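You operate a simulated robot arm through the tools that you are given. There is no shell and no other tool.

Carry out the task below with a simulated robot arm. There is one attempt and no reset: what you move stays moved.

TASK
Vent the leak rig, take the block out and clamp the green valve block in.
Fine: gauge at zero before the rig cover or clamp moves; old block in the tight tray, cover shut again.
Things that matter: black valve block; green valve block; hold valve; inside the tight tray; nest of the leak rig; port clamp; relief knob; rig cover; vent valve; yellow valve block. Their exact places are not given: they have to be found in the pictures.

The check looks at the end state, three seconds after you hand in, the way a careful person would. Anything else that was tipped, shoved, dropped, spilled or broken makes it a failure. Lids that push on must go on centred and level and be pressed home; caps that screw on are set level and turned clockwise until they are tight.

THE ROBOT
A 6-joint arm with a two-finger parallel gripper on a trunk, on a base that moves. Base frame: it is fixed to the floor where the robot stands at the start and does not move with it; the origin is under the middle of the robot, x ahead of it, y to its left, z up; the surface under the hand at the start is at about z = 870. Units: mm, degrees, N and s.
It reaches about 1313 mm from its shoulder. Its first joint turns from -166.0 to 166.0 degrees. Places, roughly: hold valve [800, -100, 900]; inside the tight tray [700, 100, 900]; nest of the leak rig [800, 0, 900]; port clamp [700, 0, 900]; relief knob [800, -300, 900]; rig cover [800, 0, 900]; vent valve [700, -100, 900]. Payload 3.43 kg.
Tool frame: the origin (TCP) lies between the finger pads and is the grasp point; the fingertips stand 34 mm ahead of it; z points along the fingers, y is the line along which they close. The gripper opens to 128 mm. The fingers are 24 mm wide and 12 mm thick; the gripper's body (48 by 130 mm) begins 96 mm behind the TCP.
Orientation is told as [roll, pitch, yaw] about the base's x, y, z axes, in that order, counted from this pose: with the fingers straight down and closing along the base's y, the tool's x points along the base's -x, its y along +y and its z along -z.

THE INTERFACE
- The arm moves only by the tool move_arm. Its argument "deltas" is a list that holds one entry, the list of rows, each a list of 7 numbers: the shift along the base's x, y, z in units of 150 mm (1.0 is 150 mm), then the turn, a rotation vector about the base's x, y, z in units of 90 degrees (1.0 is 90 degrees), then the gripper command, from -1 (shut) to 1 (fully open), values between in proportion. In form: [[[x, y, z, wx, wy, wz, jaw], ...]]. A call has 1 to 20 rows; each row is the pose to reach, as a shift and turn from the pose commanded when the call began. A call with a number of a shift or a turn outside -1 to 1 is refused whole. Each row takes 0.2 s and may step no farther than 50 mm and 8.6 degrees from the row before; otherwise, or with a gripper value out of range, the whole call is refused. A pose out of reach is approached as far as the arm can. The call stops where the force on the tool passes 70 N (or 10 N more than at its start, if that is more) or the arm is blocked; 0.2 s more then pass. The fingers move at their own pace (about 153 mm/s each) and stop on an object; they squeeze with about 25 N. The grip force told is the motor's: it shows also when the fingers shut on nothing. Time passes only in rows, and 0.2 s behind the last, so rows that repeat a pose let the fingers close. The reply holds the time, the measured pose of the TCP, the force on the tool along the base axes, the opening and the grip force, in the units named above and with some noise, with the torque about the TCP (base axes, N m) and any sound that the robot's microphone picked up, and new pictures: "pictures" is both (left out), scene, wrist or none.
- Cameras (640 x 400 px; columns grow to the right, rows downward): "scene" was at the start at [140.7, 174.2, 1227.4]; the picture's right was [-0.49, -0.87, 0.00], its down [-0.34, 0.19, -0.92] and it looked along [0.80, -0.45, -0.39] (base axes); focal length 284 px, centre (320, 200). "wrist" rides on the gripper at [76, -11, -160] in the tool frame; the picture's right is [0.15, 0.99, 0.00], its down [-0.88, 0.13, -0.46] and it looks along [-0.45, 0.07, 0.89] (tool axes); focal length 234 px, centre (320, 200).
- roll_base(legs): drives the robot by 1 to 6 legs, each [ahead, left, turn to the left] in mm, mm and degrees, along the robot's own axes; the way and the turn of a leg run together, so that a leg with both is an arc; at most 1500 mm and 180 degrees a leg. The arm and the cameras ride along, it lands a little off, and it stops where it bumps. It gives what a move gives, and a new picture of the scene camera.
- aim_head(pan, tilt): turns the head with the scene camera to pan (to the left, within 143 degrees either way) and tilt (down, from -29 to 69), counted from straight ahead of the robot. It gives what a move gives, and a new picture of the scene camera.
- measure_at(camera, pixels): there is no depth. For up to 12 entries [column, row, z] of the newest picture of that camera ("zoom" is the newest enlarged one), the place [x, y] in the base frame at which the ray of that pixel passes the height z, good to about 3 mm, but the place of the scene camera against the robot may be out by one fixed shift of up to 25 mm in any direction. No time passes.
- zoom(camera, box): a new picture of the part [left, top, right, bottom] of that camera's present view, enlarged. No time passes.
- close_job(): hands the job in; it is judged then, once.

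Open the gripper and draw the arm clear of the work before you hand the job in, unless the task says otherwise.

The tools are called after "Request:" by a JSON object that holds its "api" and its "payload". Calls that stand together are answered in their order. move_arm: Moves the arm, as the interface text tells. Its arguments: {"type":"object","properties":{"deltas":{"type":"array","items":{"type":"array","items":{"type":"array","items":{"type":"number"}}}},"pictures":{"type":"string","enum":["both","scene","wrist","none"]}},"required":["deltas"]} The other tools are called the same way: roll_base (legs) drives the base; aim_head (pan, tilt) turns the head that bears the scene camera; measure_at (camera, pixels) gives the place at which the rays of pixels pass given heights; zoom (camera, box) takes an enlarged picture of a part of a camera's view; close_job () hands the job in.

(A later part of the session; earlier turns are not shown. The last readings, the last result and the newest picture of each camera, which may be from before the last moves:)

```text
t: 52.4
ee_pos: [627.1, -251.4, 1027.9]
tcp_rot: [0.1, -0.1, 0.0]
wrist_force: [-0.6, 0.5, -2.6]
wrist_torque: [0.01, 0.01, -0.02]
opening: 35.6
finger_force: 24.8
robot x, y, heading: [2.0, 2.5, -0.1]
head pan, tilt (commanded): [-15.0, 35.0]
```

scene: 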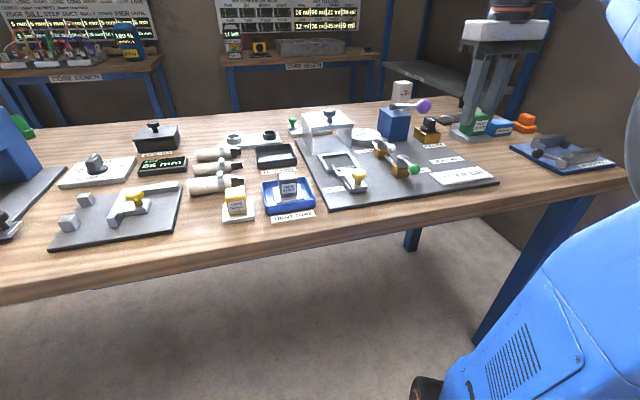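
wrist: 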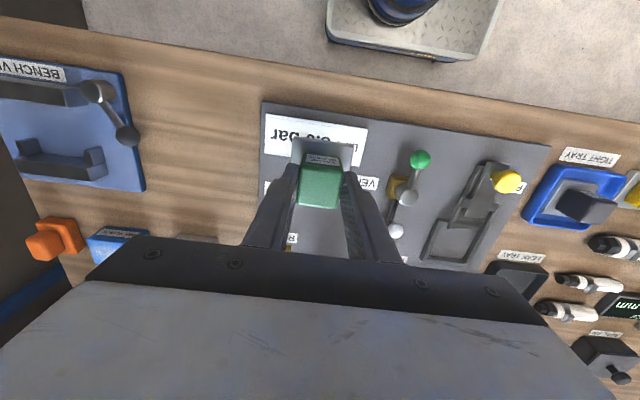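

The green block is held level. I continue along y at x≈627, then go in over the nest.

Request:
{"api": "move_arm", "payload": {"deltas": [[[0, 0.3, 0, 0, 0, 0, -1], [0, 0.6, 0, 0, 0, 0, -1], [0, 0.9, 0, 0, 0, 0, -1], [0, 1, 0, 0, 0, 0, -1]]], "pictures": "none"}}

Request:
{"api": "move_arm", "payload": {"deltas": [[[0.1, 0.28, 0, 0, 0, 0, -1], [0.3, 0.5, 0, 0, 0, 0, -1], [0.55, 0.6, 0, 0, 0, 0, -1], [0.8, 0.6, 0, 0, 0, 0, -1], [0.86, 0.6, 0, 0, 0, 0, -1], [0.86, 0.6, 0, 0, 0, 0, -1]]], "pictures": "both"}}

Request:
{"api": "zoom", "payload": {"camera": "scene", "box": [300, 90, 400, 190]}}

Request:
{"api": "zoom", "payload": {"camera": "wrist", "box": [260, 60, 400, 220]}}

```text
t: 53.4
ee_pos: [624.4, -100.1, 1028.9]
tcp_rot: [0.1, 0.0, 0.0]
wrist_force: [0.4, -0.5, -2.5]
wrist_torque: [-0.05, 0.04, -0.02]
opening: 35.5
finger_force: 24.8
robot x, y, heading: [0.1, -1.2, -0.0]
head pan, tilt (commanded): [-15.0, 35.0]
```

```text
t: 54.8
ee_pos: [755.9, -11.5, 1028.1]
tcp_rot: [0.1, 0.0, 0.0]
wrist_force: [0.6, -0.5, -2.3]
wrist_torque: [-0.01, -0.03, 0.0]
opening: 35.6
finger_force: 25.0
robot x, y, heading: [-1.6, 0.5, 0.2]
head pan, tilt (commanded): [-15.0, 35.0]
```

scene: 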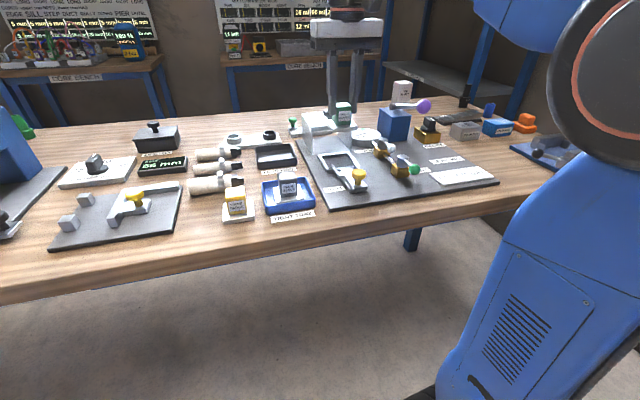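
wrist: 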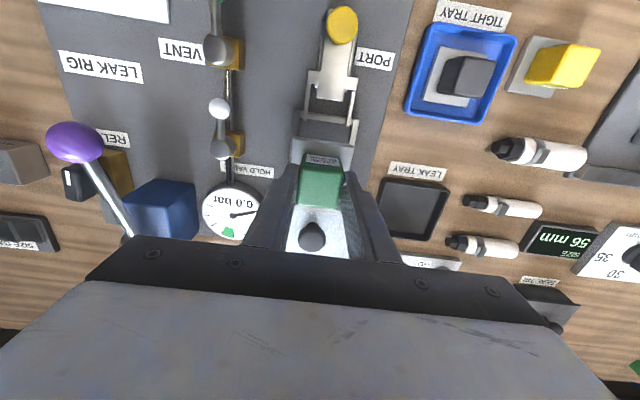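

```text
4.00 times, centred on (350, 140) of scene
```

zoom: 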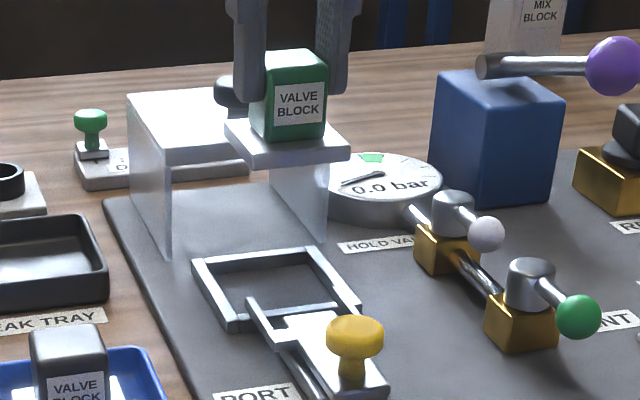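

```text
2.50 times, centred on (330, 140) of wrist
```

zoom: 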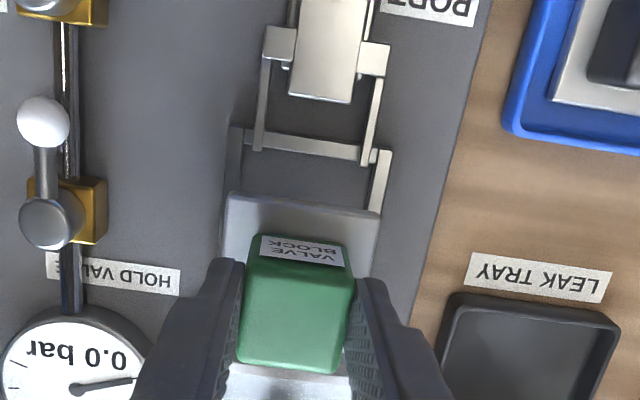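

The prongs end at the front bar, leaving the nest free. I measure the flange's front corners against the nest frame from here.

Request:
{"api": "measure_at", "payload": {"camera": "zoom", "pixels": [[230, 193, 981], [381, 213, 981], [243, 137, 888], [388, 158, 888], [230, 125, 888], [392, 150, 888], [258, 150, 890], [367, 162, 890]]}}

```text
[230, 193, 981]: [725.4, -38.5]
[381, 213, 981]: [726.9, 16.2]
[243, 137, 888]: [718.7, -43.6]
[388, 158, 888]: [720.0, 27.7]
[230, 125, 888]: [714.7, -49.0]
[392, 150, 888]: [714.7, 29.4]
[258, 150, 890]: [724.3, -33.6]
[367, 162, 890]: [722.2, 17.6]
```

Flange centre is ≈ (754,-11); the nest centre ≈ (755.5,-9.5). I shift +1.5/+1.5 mm and lower to z≈950 for a check above the frame.

Request:
{"api": "move_arm", "payload": {"deltas": [[[0.009, 0.009, -0.1, 0, 0, 0, -1], [0.009, 0.009, -0.3, 0, 0, 0, -1], [0.009, 0.009, -0.45, 0, 0, 0, -1], [0.009, 0.009, -0.52, 0, 0, 0, -1], [0.009, 0.009, -0.52, 0, 0, 0, -1]]], "pictures": "both"}}

Request:
{"api": "zoom", "payload": {"camera": "scene", "box": [305, 120, 385, 190]}}

Request:
{"api": "zoom", "payload": {"camera": "wrist", "box": [260, 100, 400, 240]}}

```text
t: 56.0
ee_pos: [756.8, -11.4, 953.1]
tcp_rot: [0.1, 0.1, 0.0]
wrist_force: [0.1, -0.7, -1.6]
wrist_torque: [-0.02, 0.02, 0.02]
opening: 35.6
finger_force: 25.1
robot x, y, heading: [-1.5, 1.8, 0.3]
head pan, tilt (commanded): [-15.0, 35.0]
```

scene: 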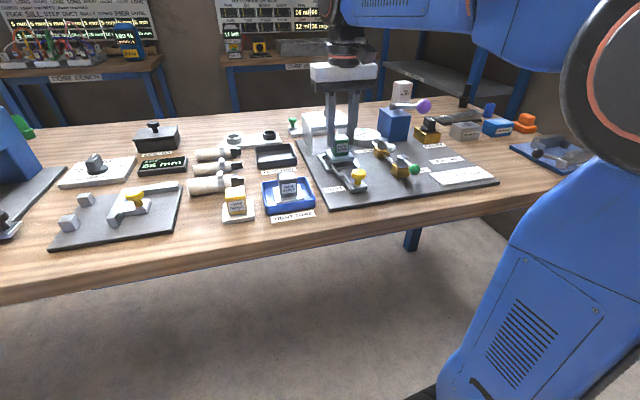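
wrist: 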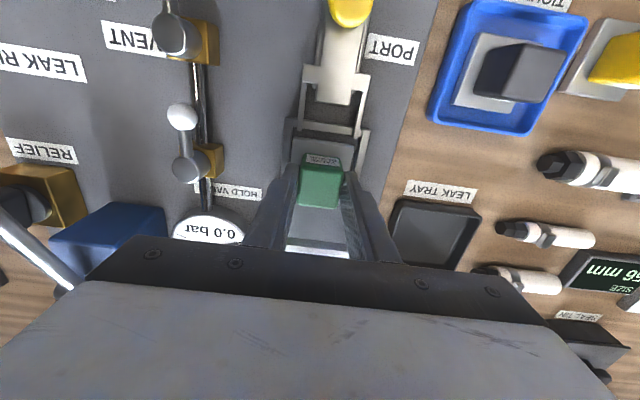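

```text
5.71 times, centred on (345, 155) of scene
```

zoom: 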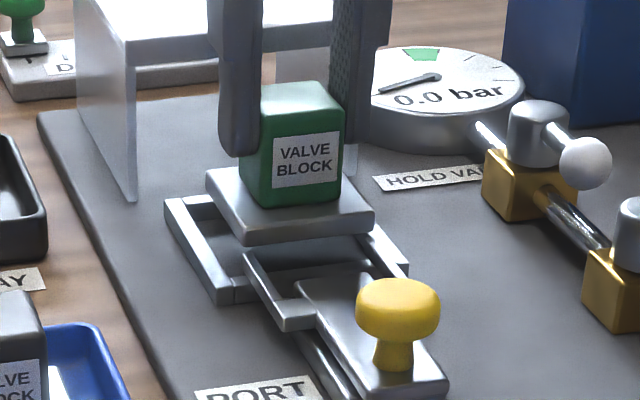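

```text
2.86 times, centred on (330, 170) of wrist
```

zoom: 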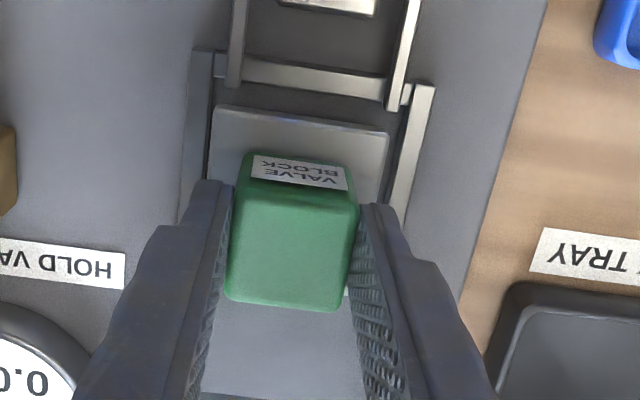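

I measure flange edges against the rails' inner edges here.

Request:
{"api": "measure_at", "payload": {"camera": "zoom", "pixels": [[216, 107, 906], [388, 130, 906], [210, 170, 906], [381, 180, 906], [213, 78, 888], [192, 52, 888], [406, 120, 888], [434, 88, 888], [224, 80, 888], [386, 100, 888], [398, 200, 888], [182, 215, 888]]}}

```text
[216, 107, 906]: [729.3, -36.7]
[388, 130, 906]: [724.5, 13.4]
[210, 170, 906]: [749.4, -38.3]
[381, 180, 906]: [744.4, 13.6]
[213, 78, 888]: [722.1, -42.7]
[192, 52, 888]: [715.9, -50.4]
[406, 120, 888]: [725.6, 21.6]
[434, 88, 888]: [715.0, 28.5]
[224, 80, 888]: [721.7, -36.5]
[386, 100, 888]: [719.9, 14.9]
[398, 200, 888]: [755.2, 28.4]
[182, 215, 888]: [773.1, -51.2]
```

Gaps look even (≈5 mm front, 5–8 mm sides). I shift +1.3 mm in y and lower to z≈936.

Request:
{"api": "move_arm", "payload": {"deltas": [[[0, 0.009, -0.03, 0, 0, 0, -1], [0, 0.009, -0.06, 0, 0, 0, -1], [0, 0.009, -0.09, 0, 0, 0, -1], [0, 0.009, -0.11, 0, 0, 0, -1], [0, 0.009, -0.11, 0, 0, 0, -1]]], "pictures": "both"}}

Request:
{"api": "zoom", "payload": {"camera": "scene", "box": [305, 120, 385, 190]}}

Request:
{"api": "zoom", "payload": {"camera": "wrist", "box": [260, 100, 400, 240]}}

```text
t: 57.2
ee_pos: [755.5, -10.9, 935.4]
tcp_rot: [0.2, 0.1, 0.0]
wrist_force: [0.2, -0.5, -2.3]
wrist_torque: [-0.03, 0.02, -0.03]
opening: 35.6
finger_force: 25.7
robot x, y, heading: [-0.8, -0.2, -0.2]
head pan, tilt (commanded): [-15.0, 35.0]
```

scene: 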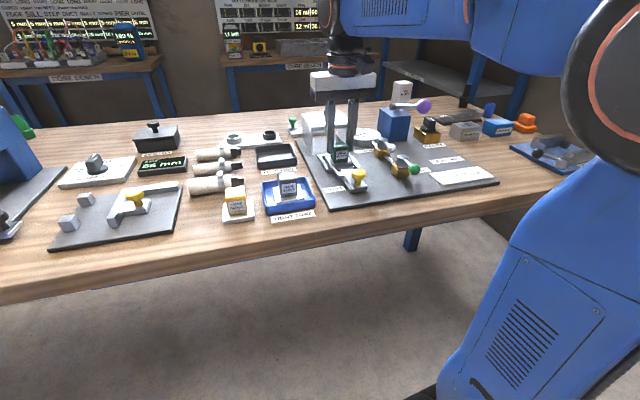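
wrist: 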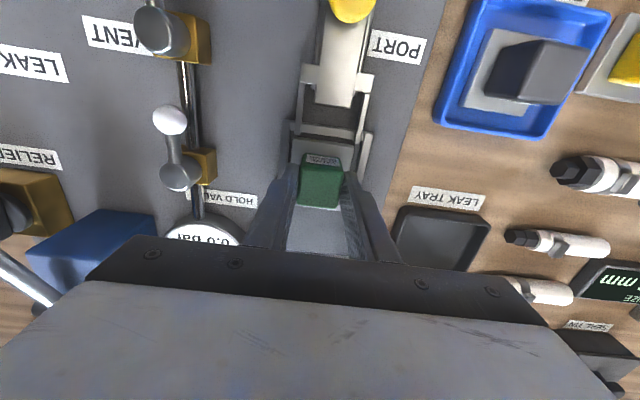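

```text
5.71 times, centred on (345, 155) of scene
```

zoom: 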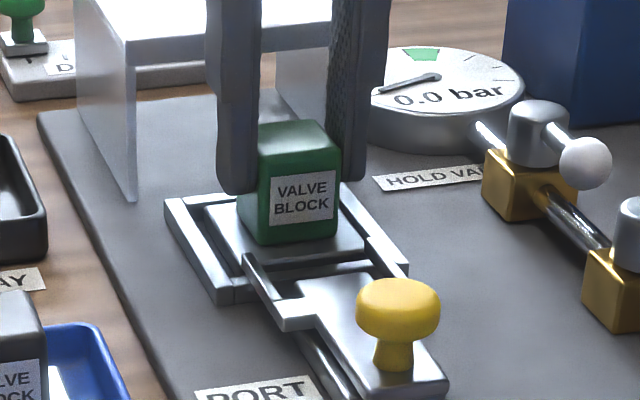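

```text
2.86 times, centred on (330, 170) of wrist
```

zoom: 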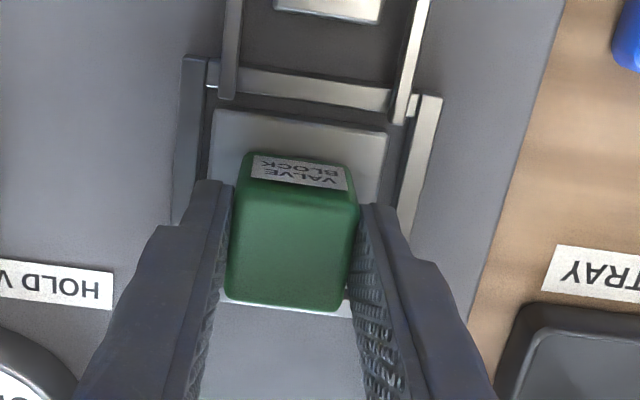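

Flange left edge is nearer the left rail than the right. I measure at equal height to centre it.

Request:
{"api": "measure_at", "payload": {"camera": "zoom", "pixels": [[213, 112, 890], [386, 132, 890], [206, 112, 888], [413, 132, 888], [300, 118, 890], [300, 96, 888], [208, 175, 890], [198, 175, 888], [381, 180, 890], [403, 180, 888]]}}

```text
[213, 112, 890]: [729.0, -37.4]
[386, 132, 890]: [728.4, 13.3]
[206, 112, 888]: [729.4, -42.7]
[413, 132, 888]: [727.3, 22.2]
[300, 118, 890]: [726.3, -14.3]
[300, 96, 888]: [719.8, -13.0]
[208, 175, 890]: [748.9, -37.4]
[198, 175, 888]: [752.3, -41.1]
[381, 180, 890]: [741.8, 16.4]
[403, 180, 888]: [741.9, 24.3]
```

I shift +1.7 mm in y, then lower in 2 mm steps toward the expected seat (~z 926–930).

Request:
{"api": "move_arm", "payload": {"deltas": [[[0, 0.011, 0, 0, 0, 0, -1], [0, 0.011, -0.015, 0, 0, 0, -1], [0, 0.011, -0.03, 0, 0, 0, -1], [0, 0.011, -0.04, 0, 0, 0, -1], [0, 0.011, -0.05, 0, 0, 0, -1]]], "pictures": "both"}}

Request:
{"api": "zoom", "payload": {"camera": "scene", "box": [305, 120, 385, 190]}}

Request:
{"api": "zoom", "payload": {"camera": "wrist", "box": [260, 100, 400, 240]}}

```text
t: 58.4
ee_pos: [755.2, -8.0, 929.7]
tcp_rot: [0.1, 0.0, 0.0]
wrist_force: [0.3, 1.8, 19.6]
wrist_torque: [-0.02, -0.01, 0.02]
opening: 35.7
finger_force: 24.1
robot x, y, heading: [1.6, -1.8, -0.2]
head pan, tilt (commanded): [-15.0, 35.0]
```

scene: 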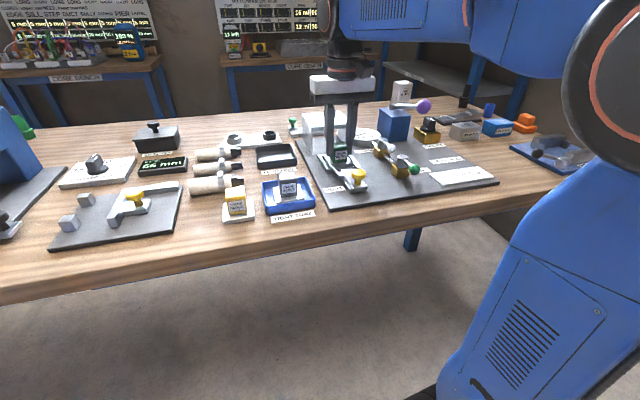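
wrist: 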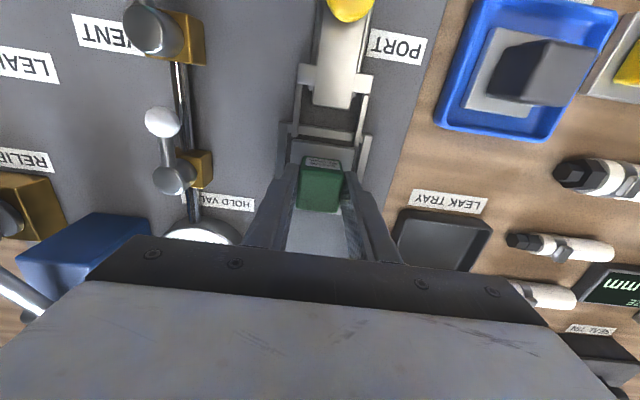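

```text
5.71 times, centred on (345, 155) of scene
```

zoom: 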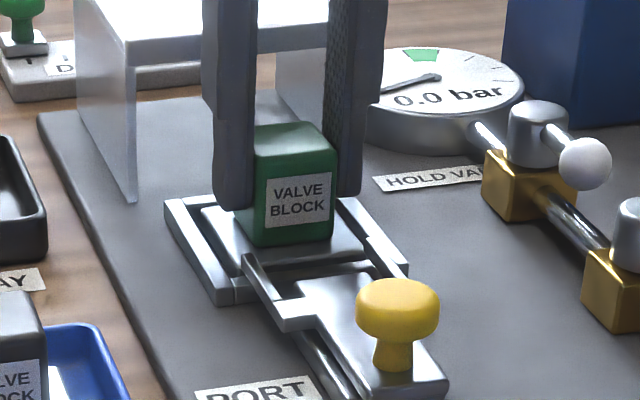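

```text
2.86 times, centred on (330, 170) of wrist
```

zoom: 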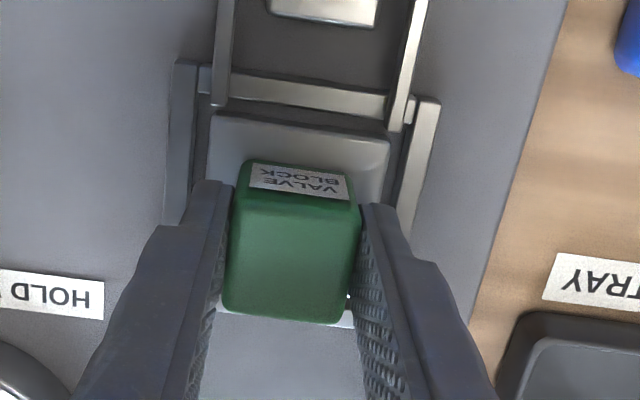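

Contact at z≈929.7 with no torque: the block sits flat in the nest. I ease off, open the jaws to ~52 mm and rise.

Request:
{"api": "move_arm", "payload": {"deltas": [[[0, 0, 0.01, 0, 0, 0, -1], [0, 0, 0.012, 0, 0, 0, -0.2], [0, 0, 0.012, 0, 0, 0, -0.2], [0, 0, 0.15, 0, 0, 0, -0.2], [0, 0, 0.4, 0, 0, 0, -0.1], [-0.1, 0, 0.7, 0, 0, 0, 0.5], [-0.3, 0, 0.9, 0, 0, 0, 1], [-0.3, 0, 0.9, 0, 0, 0, 1]]], "pictures": "both"}}

Request:
{"api": "zoom", "payload": {"camera": "scene", "box": [305, 120, 385, 190]}}

Request:
{"api": "zoom", "payload": {"camera": "wrist", "box": [260, 80, 400, 230]}}

```text
t: 60.2
ee_pos: [711.1, -9.0, 1064.6]
tcp_rot: [0.1, 0.0, 0.0]
wrist_force: [1.1, -0.5, -0.8]
wrist_torque: [0.02, 0.01, 0.02]
opening: 128.1
finger_force: 0.1
robot x, y, heading: [-1.5, -0.5, 0.1]
head pan, tilt (commanded): [-15.0, 35.0]
```

scene: 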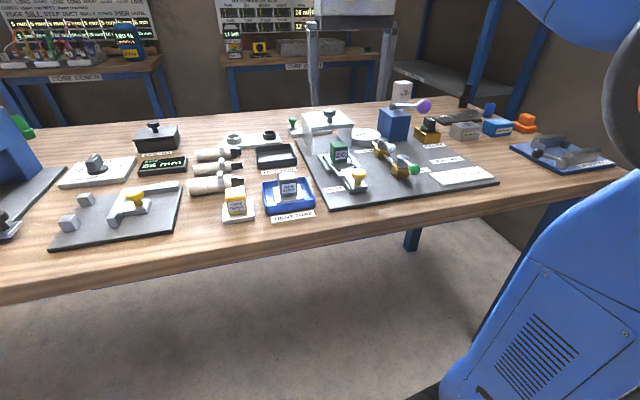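
wrist: 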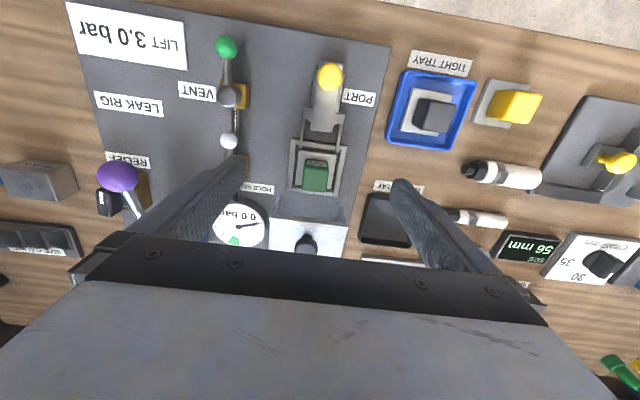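

```text
5.71 times, centred on (345, 155) of scene
```

zoom: 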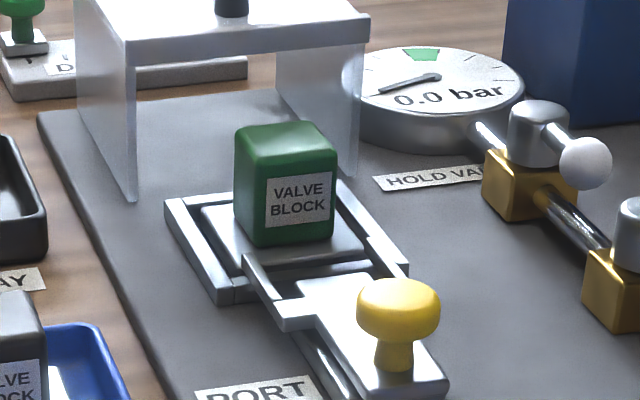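

```text
2.67 times, centred on (330, 155) of wrist
```

zoom: 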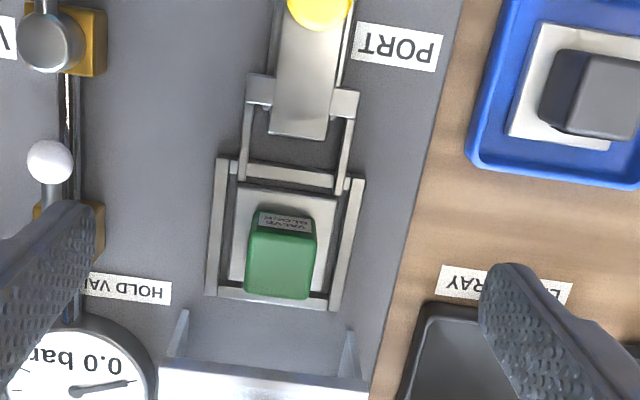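

The green block is seated inside the frame. Now I go back to the clamp knob (≈(630,-9)) to push it in.

Request:
{"api": "move_arm", "payload": {"deltas": [[[-0.3, 0, 0, 0, 0, 0, 0.3], [-0.54, 0, -0.1, 0, 0, 0, -0.06], [-0.54, 0, -0.35, 0, 0, 0, -0.06], [-0.54, 0, -0.62, 0, 0, 0, -0.06], [-0.54, 0, -0.62, 0, 0, 0, -0.06]]], "pictures": "both"}}

Request:
{"api": "zoom", "payload": {"camera": "wrist", "box": [220, 120, 440, 260]}}

```text
t: 61.4
ee_pos: [629.3, -9.0, 969.4]
tcp_rot: [0.2, 0.0, 0.0]
wrist_force: [0.5, -0.2, 0.5]
wrist_torque: [0.0, -0.03, -0.03]
opening: 60.3
finger_force: 0.1
robot x, y, heading: [1.6, 2.0, -0.2]
head pan, tilt (commanded): [-15.0, 35.0]
```

scene: 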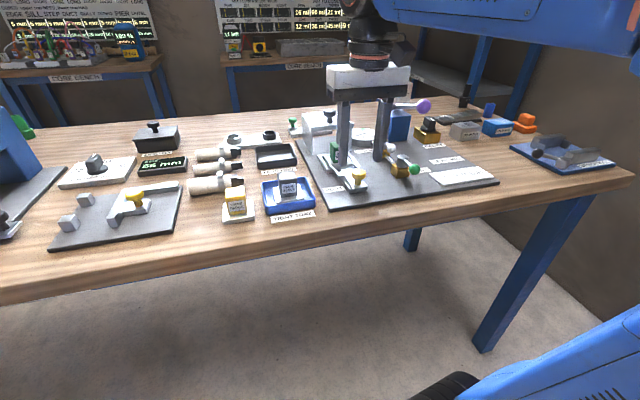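
wrist: 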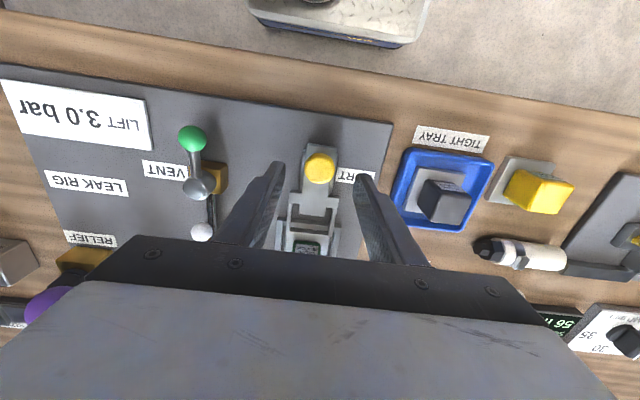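

```text
2.86 times, centred on (330, 190) of wrist
```

zoom: 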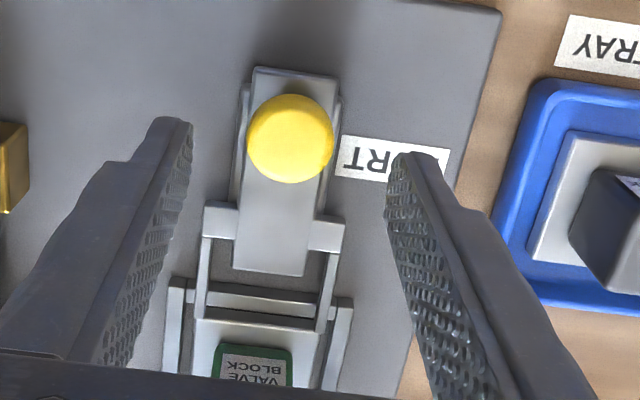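

The knob is centred between the fingers. I descend, grip it and push the clamp in +x by 30 mm first.

Request:
{"api": "move_arm", "payload": {"deltas": [[[0, 0, -0.1, 0, 0, 0, -0.06], [0, 0, -0.2, 0, 0, 0, -0.06], [0, 0, -0.277, 0, 0, 0, -0.06], [0, 0, -0.277, 0, 0, 0, -0.4], [0, 0, -0.277, 0, 0, 0, -1], [0, 0, -0.277, 0, 0, 0, -1], [0.05, 0, -0.277, 0, 0, 0, -1], [0.1, 0, -0.277, 0, 0, 0, -1], [0.15, 0, -0.277, 0, 0, 0, -1], [0.2, 0, -0.277, 0, 0, 0, -1]]], "pictures": "both"}}

Request:
{"api": "zoom", "payload": {"camera": "scene", "box": [305, 120, 385, 190]}}

```text
t: 63.6
ee_pos: [661.4, -8.5, 928.6]
tcp_rot: [0.1, 0.1, 0.0]
wrist_force: [-0.3, -6.3, -4.1]
wrist_torque: [-0.11, 0.1, -0.03]
opening: 28.9
finger_force: 44.8
robot x, y, heading: [1.1, -2.3, -0.0]
head pan, tilt (commanded): [-15.0, 35.0]
```

scene: 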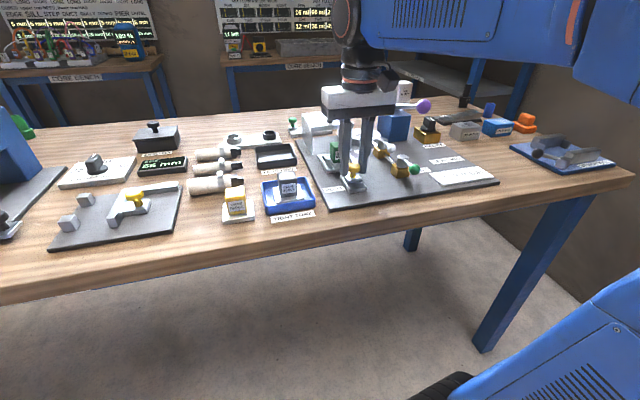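
wrist: 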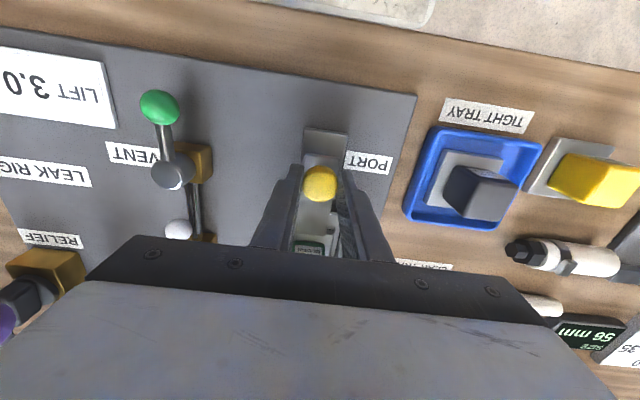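

```text
5.71 times, centred on (345, 155) of scene
```

zoom: 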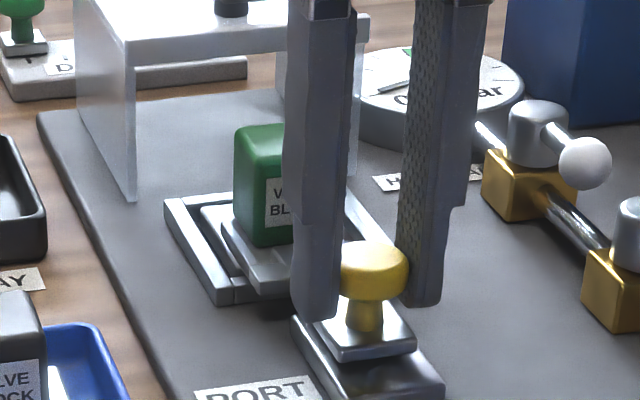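

No resistance so far; the fork runs alongside the block. I push the rest in small steps until it meets its stop near x≈671.

Request:
{"api": "move_arm", "payload": {"deltas": [[[0.02, 0.003, 0, 0, 0, 0, -1], [0.04, 0.003, 0, 0, 0, 0, -1], [0.055, 0.003, 0, 0, 0, 0, -1], [0.068, 0.003, 0, 0, 0, 0, -1], [0.075, 0.003, 0, 0, 0, 0, -1]]], "pictures": "both"}}

Request:
{"api": "zoom", "payload": {"camera": "scene", "box": [305, 120, 385, 190]}}

```text
t: 64.8
ee_pos: [671.7, -9.1, 927.7]
tcp_rot: [0.1, 0.0, 0.1]
wrist_force: [-3.8, -8.5, 2.3]
wrist_torque: [-0.15, -0.47, 0.01]
opening: 29.0
finger_force: 45.2
robot x, y, heading: [-1.2, 3.5, 0.1]
head pan, tilt (commanded): [-15.0, 35.0]
```

scene: 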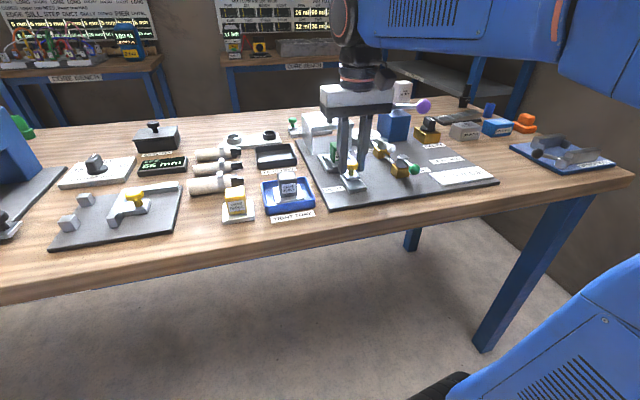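
wrist: 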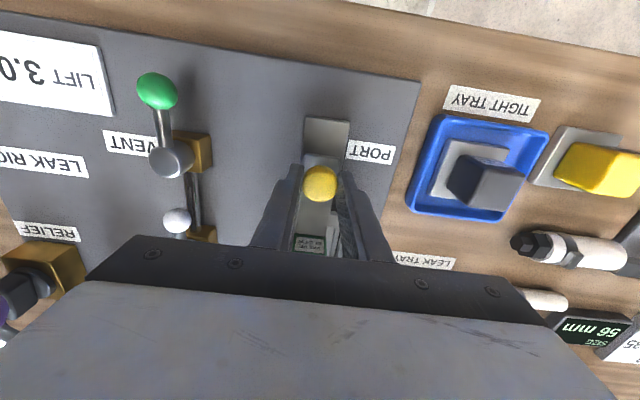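

```text
5.71 times, centred on (345, 155) of scene
```

zoom: 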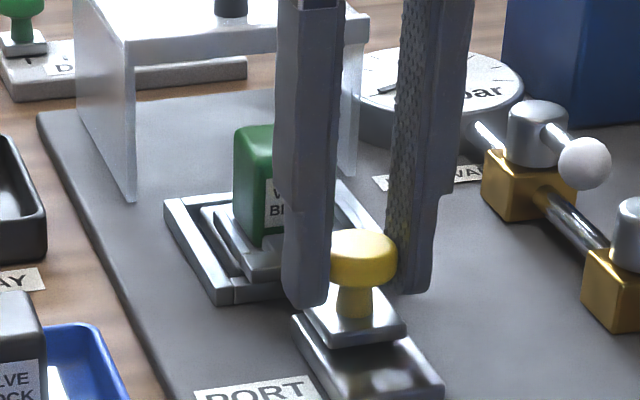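

X force starts to show (-3.8 N) at x≈671.7. I push a few mm more to confirm the closed stop.

Request:
{"api": "move_arm", "payload": {"deltas": [[[0.008, 0.004, 0, 0, 0, 0, -1], [0.016, 0.004, 0, 0, 0, 0, -1], [0.024, 0.004, 0, 0, 0, 0, -1], [0.024, 0.004, 0, 0, 0, 0, -1]]], "pictures": "both"}}

Request:
{"api": "zoom", "payload": {"camera": "scene", "box": [305, 120, 385, 190]}}

```text
t: 65.8
ee_pos: [675.4, -9.0, 927.7]
tcp_rot: [0.2, 0.0, -0.1]
wrist_force: [-34.2, -18.5, -5.7]
wrist_torque: [-0.4, 0.8, -0.06]
opening: 29.5
finger_force: 44.3
robot x, y, heading: [1.4, 1.6, 0.1]
head pan, tilt (commanded): [-15.0, 35.0]
```

scene: 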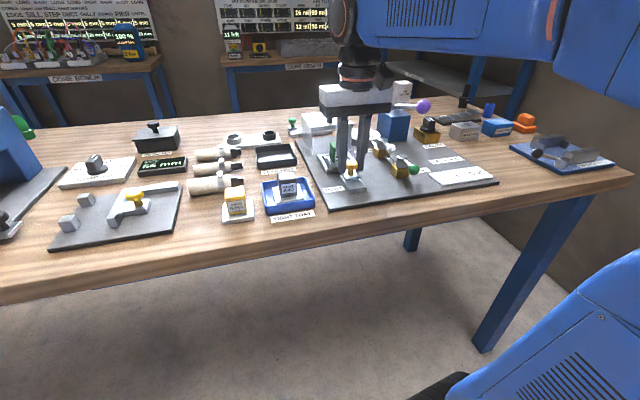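
wrist: 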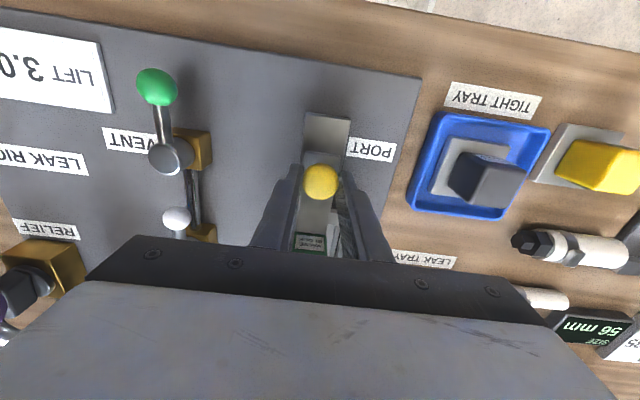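

```text
5.71 times, centred on (345, 155) of scene
```

zoom: 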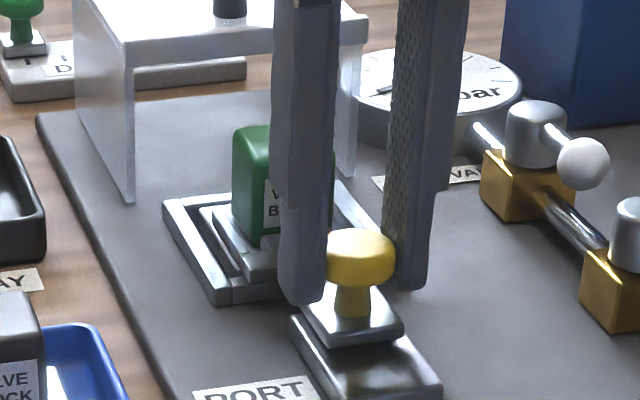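

X force -34 N: the clamp is at its closed stop. I open the jaws in place and rise to look.

Request:
{"api": "move_arm", "payload": {"deltas": [[[-0.008, -0.004, 0, 0, 0, 0, -1], [-0.008, -0.004, 0, 0, 0, 0, -0.06], [-0.008, -0.004, 0, 0, 0, 0, -0.06], [-0.008, -0.004, 0.2, 0, 0, 0, -0.06], [0, 0, 0.5, 0, 0, 0, 0.3], [0.1, 0, 0.8, 0, 0, 0, 1], [0.2, 0, 0.92, 0, 0, 0, 1], [0.2, 0, 0.92, 0, 0, 0, 1]]], "pictures": "both"}}

Request:
{"api": "zoom", "payload": {"camera": "scene", "box": [305, 120, 385, 190]}}

Request:
{"api": "zoom", "payload": {"camera": "wrist", "box": [260, 80, 400, 230]}}

```text
t: 67.6
ee_pos: [703.6, -7.8, 1065.8]
tcp_rot: [0.2, 0.0, 0.1]
wrist_force: [0.1, -0.3, 0.3]
wrist_torque: [0.04, 0.03, -0.03]
opening: 127.8
finger_force: 0.0
robot x, y, heading: [-0.4, 1.0, -0.1]
head pan, tilt (commanded): [-15.0, 35.0]
```

scene: 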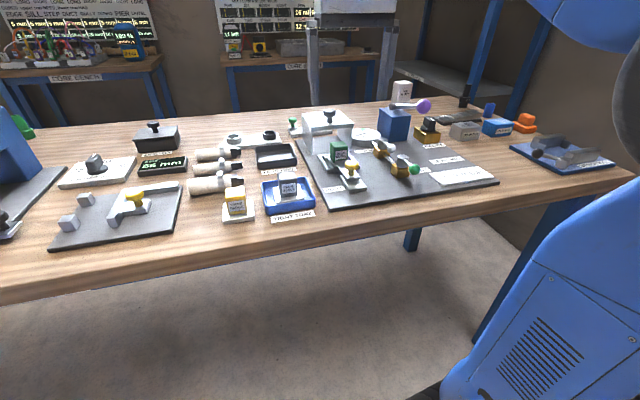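
wrist: 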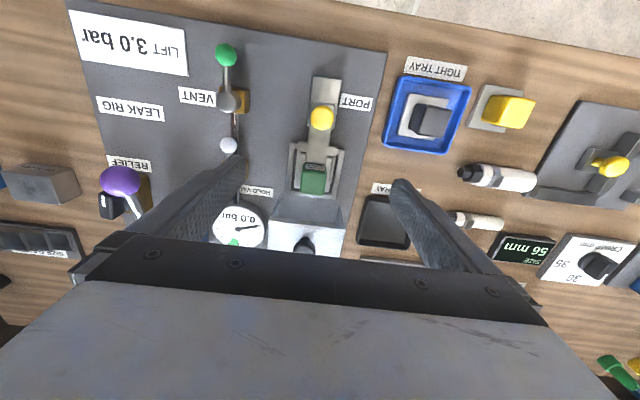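

```text
5.71 times, centred on (345, 155) of scene
```

zoom: 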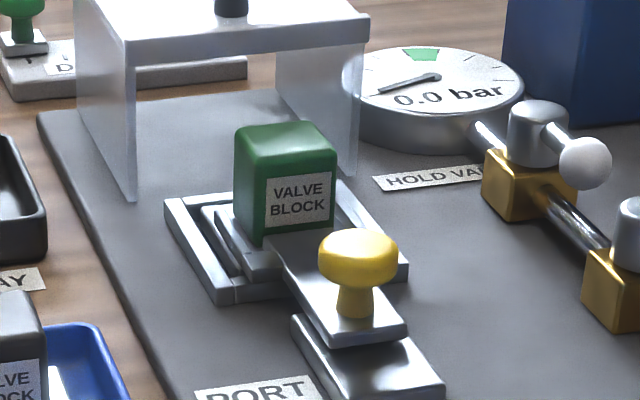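

```text
2.67 times, centred on (330, 155) of wrist
```

zoom: 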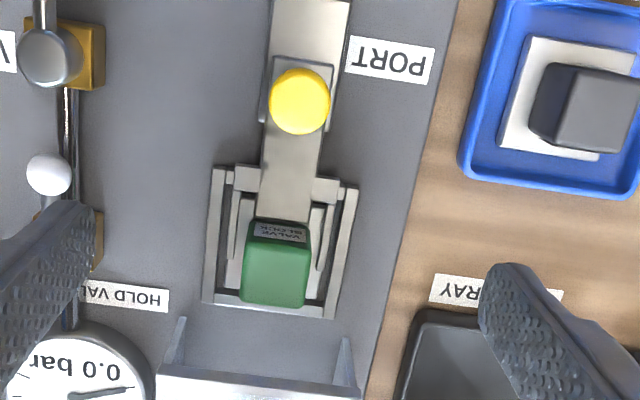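

Clamp position matches the original clamped state and the gauge is 0.0. Now I go to the cover knob at about (835,-9) to slide it shut.

Request:
{"api": "move_arm", "payload": {"deltas": [[[0.3, 0, 0.05, 0, 0, 0, 0.5], [0.6, -0.005, 0.05, 0, 0, 0, -0.06], [0.877, -0.01, 0.05, 0, 0, 0, -0.06], [0.877, -0.01, -0.2, 0, 0, 0, -0.06], [0.877, -0.01, -0.3, 0, 0, 0, -0.06], [0.877, -0.01, -0.3, 0, 0, 0, -0.06]]], "pictures": "both"}}

Request:
{"api": "zoom", "payload": {"camera": "wrist", "box": [220, 120, 440, 260]}}

Request:
{"api": "zoom", "payload": {"camera": "scene", "box": [280, 60, 400, 180]}}

```text
t: 69.0
ee_pos: [836.3, -8.8, 1020.6]
tcp_rot: [0.0, 0.1, 0.1]
wrist_force: [-0.1, -1.0, -0.2]
wrist_torque: [-0.01, 0.03, 0.0]
opening: 60.3
finger_force: 0.0
robot x, y, heading: [-1.0, -0.7, 0.2]
head pan, tilt (commanded): [-15.0, 35.0]
```

scene: 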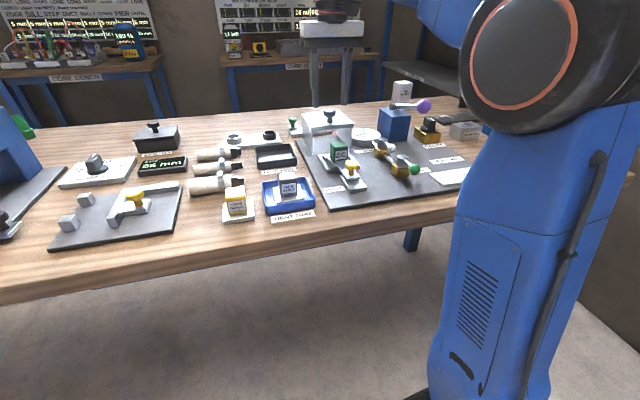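
wrist: 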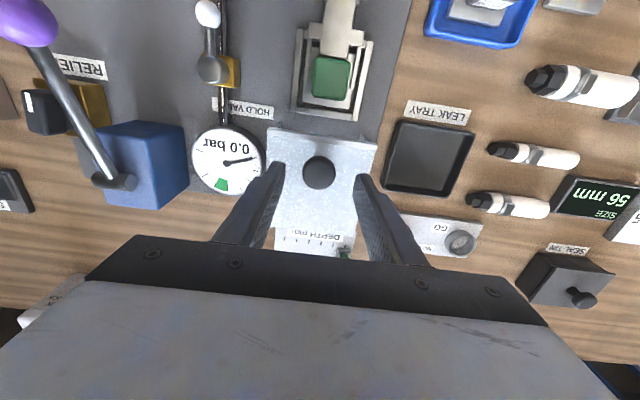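

```text
2.86 times, centred on (330, 190) of wrist
```

zoom: 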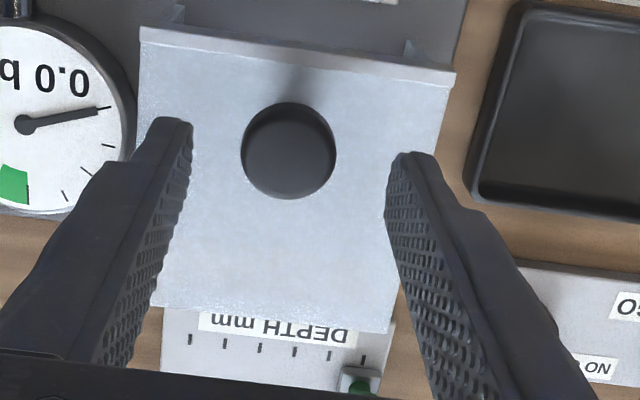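

```text
3.33 times, centred on (340, 120) of scene
```

zoom: 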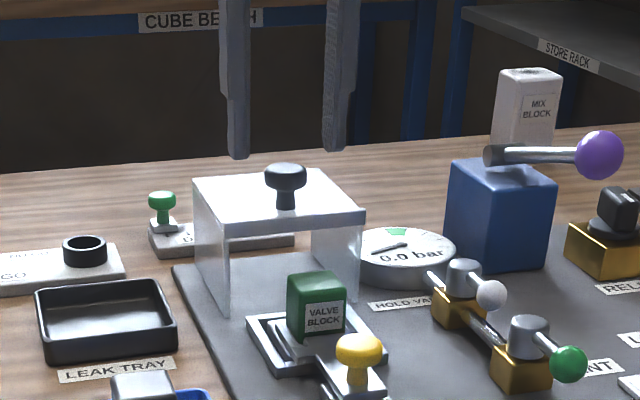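

The knob lies between the fingers. I check its exact centre at z≈978 before lowering.

Request:
{"api": "measure_at", "payload": {"camera": "wrist", "pixels": [[319.2, 172.5, 978], [319.2, 172.5, 972]]}}

```text
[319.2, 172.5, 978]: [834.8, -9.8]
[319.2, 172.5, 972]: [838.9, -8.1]
```

Knob centre ≈ (835.5,-9.5), matching the hand. I lower to z≈986.5 (tips just above the cover top), and close on the knob.

Request:
{"api": "move_arm", "payload": {"deltas": [[[-0.003, -0.003, -0.1, 0, 0, 0, -0.06], [-0.003, -0.003, -0.18, 0, 0, 0, -0.06], [-0.003, -0.003, -0.227, 0, 0, 0, -0.06], [-0.003, -0.003, -0.227, 0, 0, 0, -0.4], [-0.003, -0.003, -0.227, 0, 0, 0, -1], [-0.003, -0.003, -0.227, 0, 0, 0, -1]]], "pictures": "both"}}

Request:
{"api": "zoom", "payload": {"camera": "scene", "box": [280, 80, 400, 190]}}

```text
t: 70.4
ee_pos: [836.6, -8.2, 986.8]
tcp_rot: [0.1, 0.0, 0.0]
wrist_force: [0.6, -4.4, -1.3]
wrist_torque: [-0.05, -0.14, -0.03]
opening: 31.0
finger_force: 44.7
robot x, y, heading: [-1.3, -3.4, 0.0]
head pan, tilt (commanded): [-15.0, 35.0]
```

scene: 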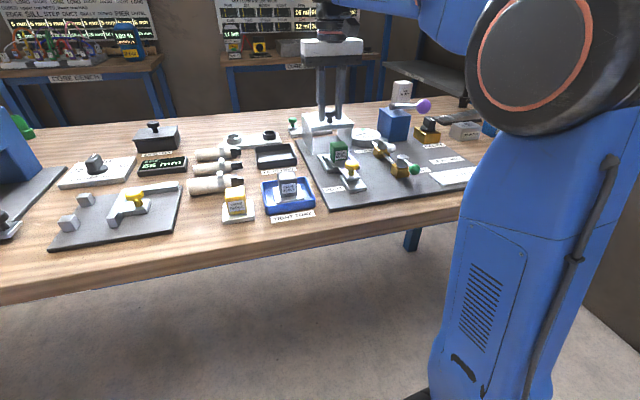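
wrist: 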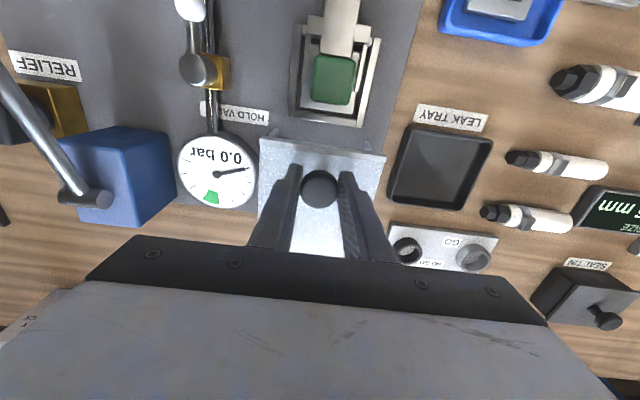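

```text
3.64 times, centred on (340, 135) of scene
```

zoom: 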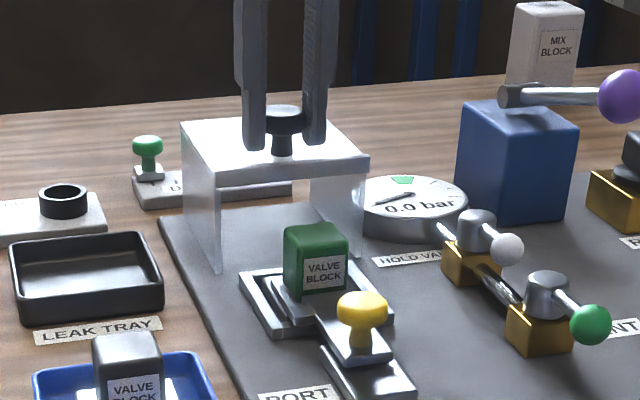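

The knob is held. I slide the cover shut toward -x, first 100 mm in ~10 mm steps.

Request:
{"api": "move_arm", "payload": {"deltas": [[[-0.06, 0, 0, 0, 0, 0, -1], [-0.13, 0, 0, 0, 0, 0, -1], [-0.2, 0, 0, 0, 0, 0, -1], [-0.27, 0, 0, 0, 0, 0, -1], [-0.34, 0, 0, 0, 0, 0, -1], [-0.41, 0, 0, 0, 0, 0, -1], [-0.48, 0, 0, 0, 0, 0, -1], [-0.55, 0, 0, 0, 0, 0, -1], [-0.62, 0, 0, 0, 0, 0, -1], [-0.67, 0, 0, 0, 0, 0, -1]]], "pictures": "both"}}

Request:
{"api": "zoom", "payload": {"camera": "scene", "box": [280, 80, 400, 190]}}

```text
t: 72.6
ee_pos: [735.6, -9.4, 986.5]
tcp_rot: [0.0, 0.0, 0.0]
wrist_force: [0.0, 7.1, -13.9]
wrist_torque: [0.09, 0.56, 0.02]
opening: 30.9
finger_force: 45.5
robot x, y, heading: [-2.7, 3.8, -0.0]
head pan, tilt (commanded): [-15.0, 35.0]
```

scene: 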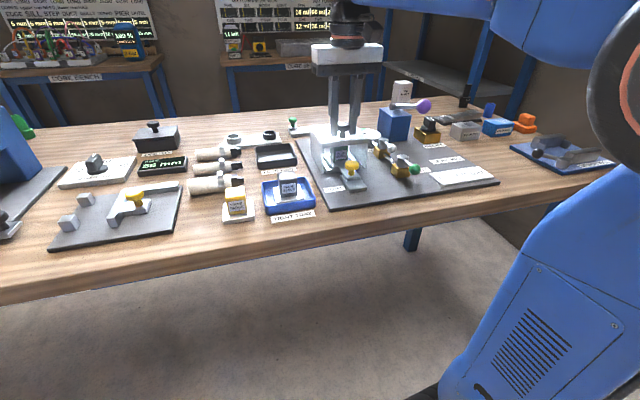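
wrist: 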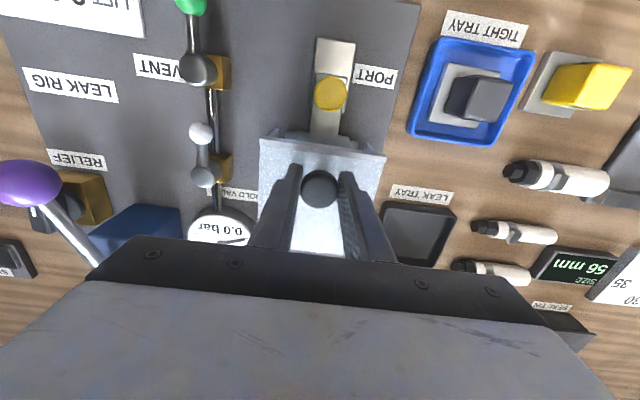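

```text
3.64 times, centred on (340, 135) of scene
```

zoom: 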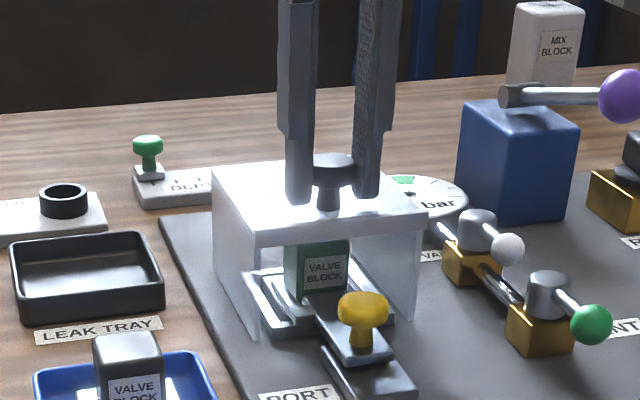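

Now the last ~10 mm plus a little, in small steps, to feel the closed stop near knob x≈725.

Request:
{"api": "move_arm", "payload": {"deltas": [[[-0.02, 0, -0.003, 0, 0, 0, -1], [-0.04, 0, -0.003, 0, 0, 0, -1], [-0.06, 0, -0.003, 0, 0, 0, -1], [-0.075, 0, -0.003, 0, 0, 0, -1], [-0.088, 0, -0.003, 0, 0, 0, -1]]], "pictures": "both"}}

Request:
{"api": "zoom", "payload": {"camera": "scene", "box": [280, 80, 400, 190]}}

```text
t: 73.8
ee_pos: [724.2, -8.2, 986.2]
tcp_rot: [0.1, -0.3, 0.0]
wrist_force: [23.6, 0.6, 8.2]
wrist_torque: [-0.01, -0.6, 0.0]
opening: 30.8
finger_force: 45.0
robot x, y, heading: [-1.7, 2.7, 0.1]
head pan, tilt (commanded): [-15.0, 35.0]
```

scene: 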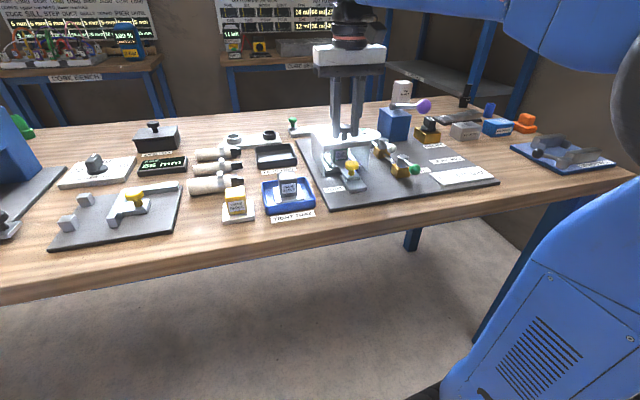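
wrist: 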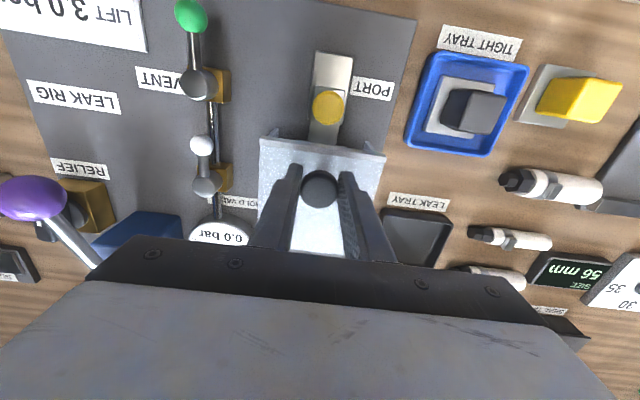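

```text
3.64 times, centred on (340, 135) of scene
```

zoom: 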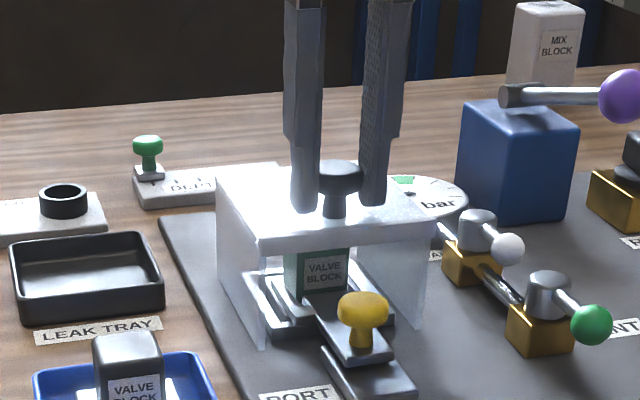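

X force 23.6 N at knob x≈724: the cover is at its closed stop. I open the jaws, rise clear and inspect everything.

Request:
{"api": "move_arm", "payload": {"deltas": [[[0.006, 0, 0, 0, 0, 0, -0.06], [0.006, 0, 0, 0, 0, 0, -0.06], [0.006, 0, 0.2, 0, 0, 0, -0.06], [0, 0, 0.5, 0, 0.002, 0, 0.3], [-0.1, -0.2, 0.75, 0, 0.002, 0, 1], [-0.15, -0.45, 0.85, 0, 0.002, 0, 1], [-0.15, -0.68, 0.85, 0, 0.002, 0, 1], [-0.15, -0.68, 0.85, 0, 0.002, 0, 1]]], "pictures": "both"}}

Request:
{"api": "zoom", "payload": {"camera": "scene", "box": [240, 100, 440, 220]}}

Request:
{"api": "zoom", "payload": {"camera": "wrist", "box": [240, 60, 560, 260]}}

```text
refused: row 5 steps farther than a row can; nothing moved
```

```text
3.20 times, centred on (340, 160) of scene
```

zoom: 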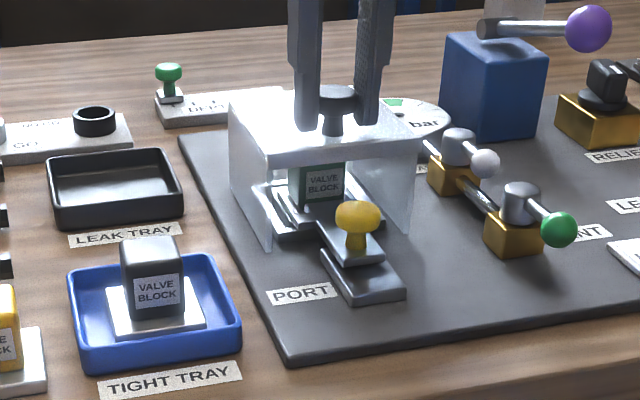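

```text
2.00 times, centred on (400, 160) of wrist
```

zoom: 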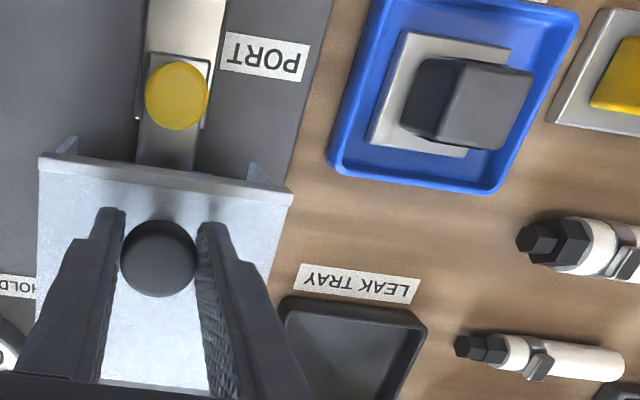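

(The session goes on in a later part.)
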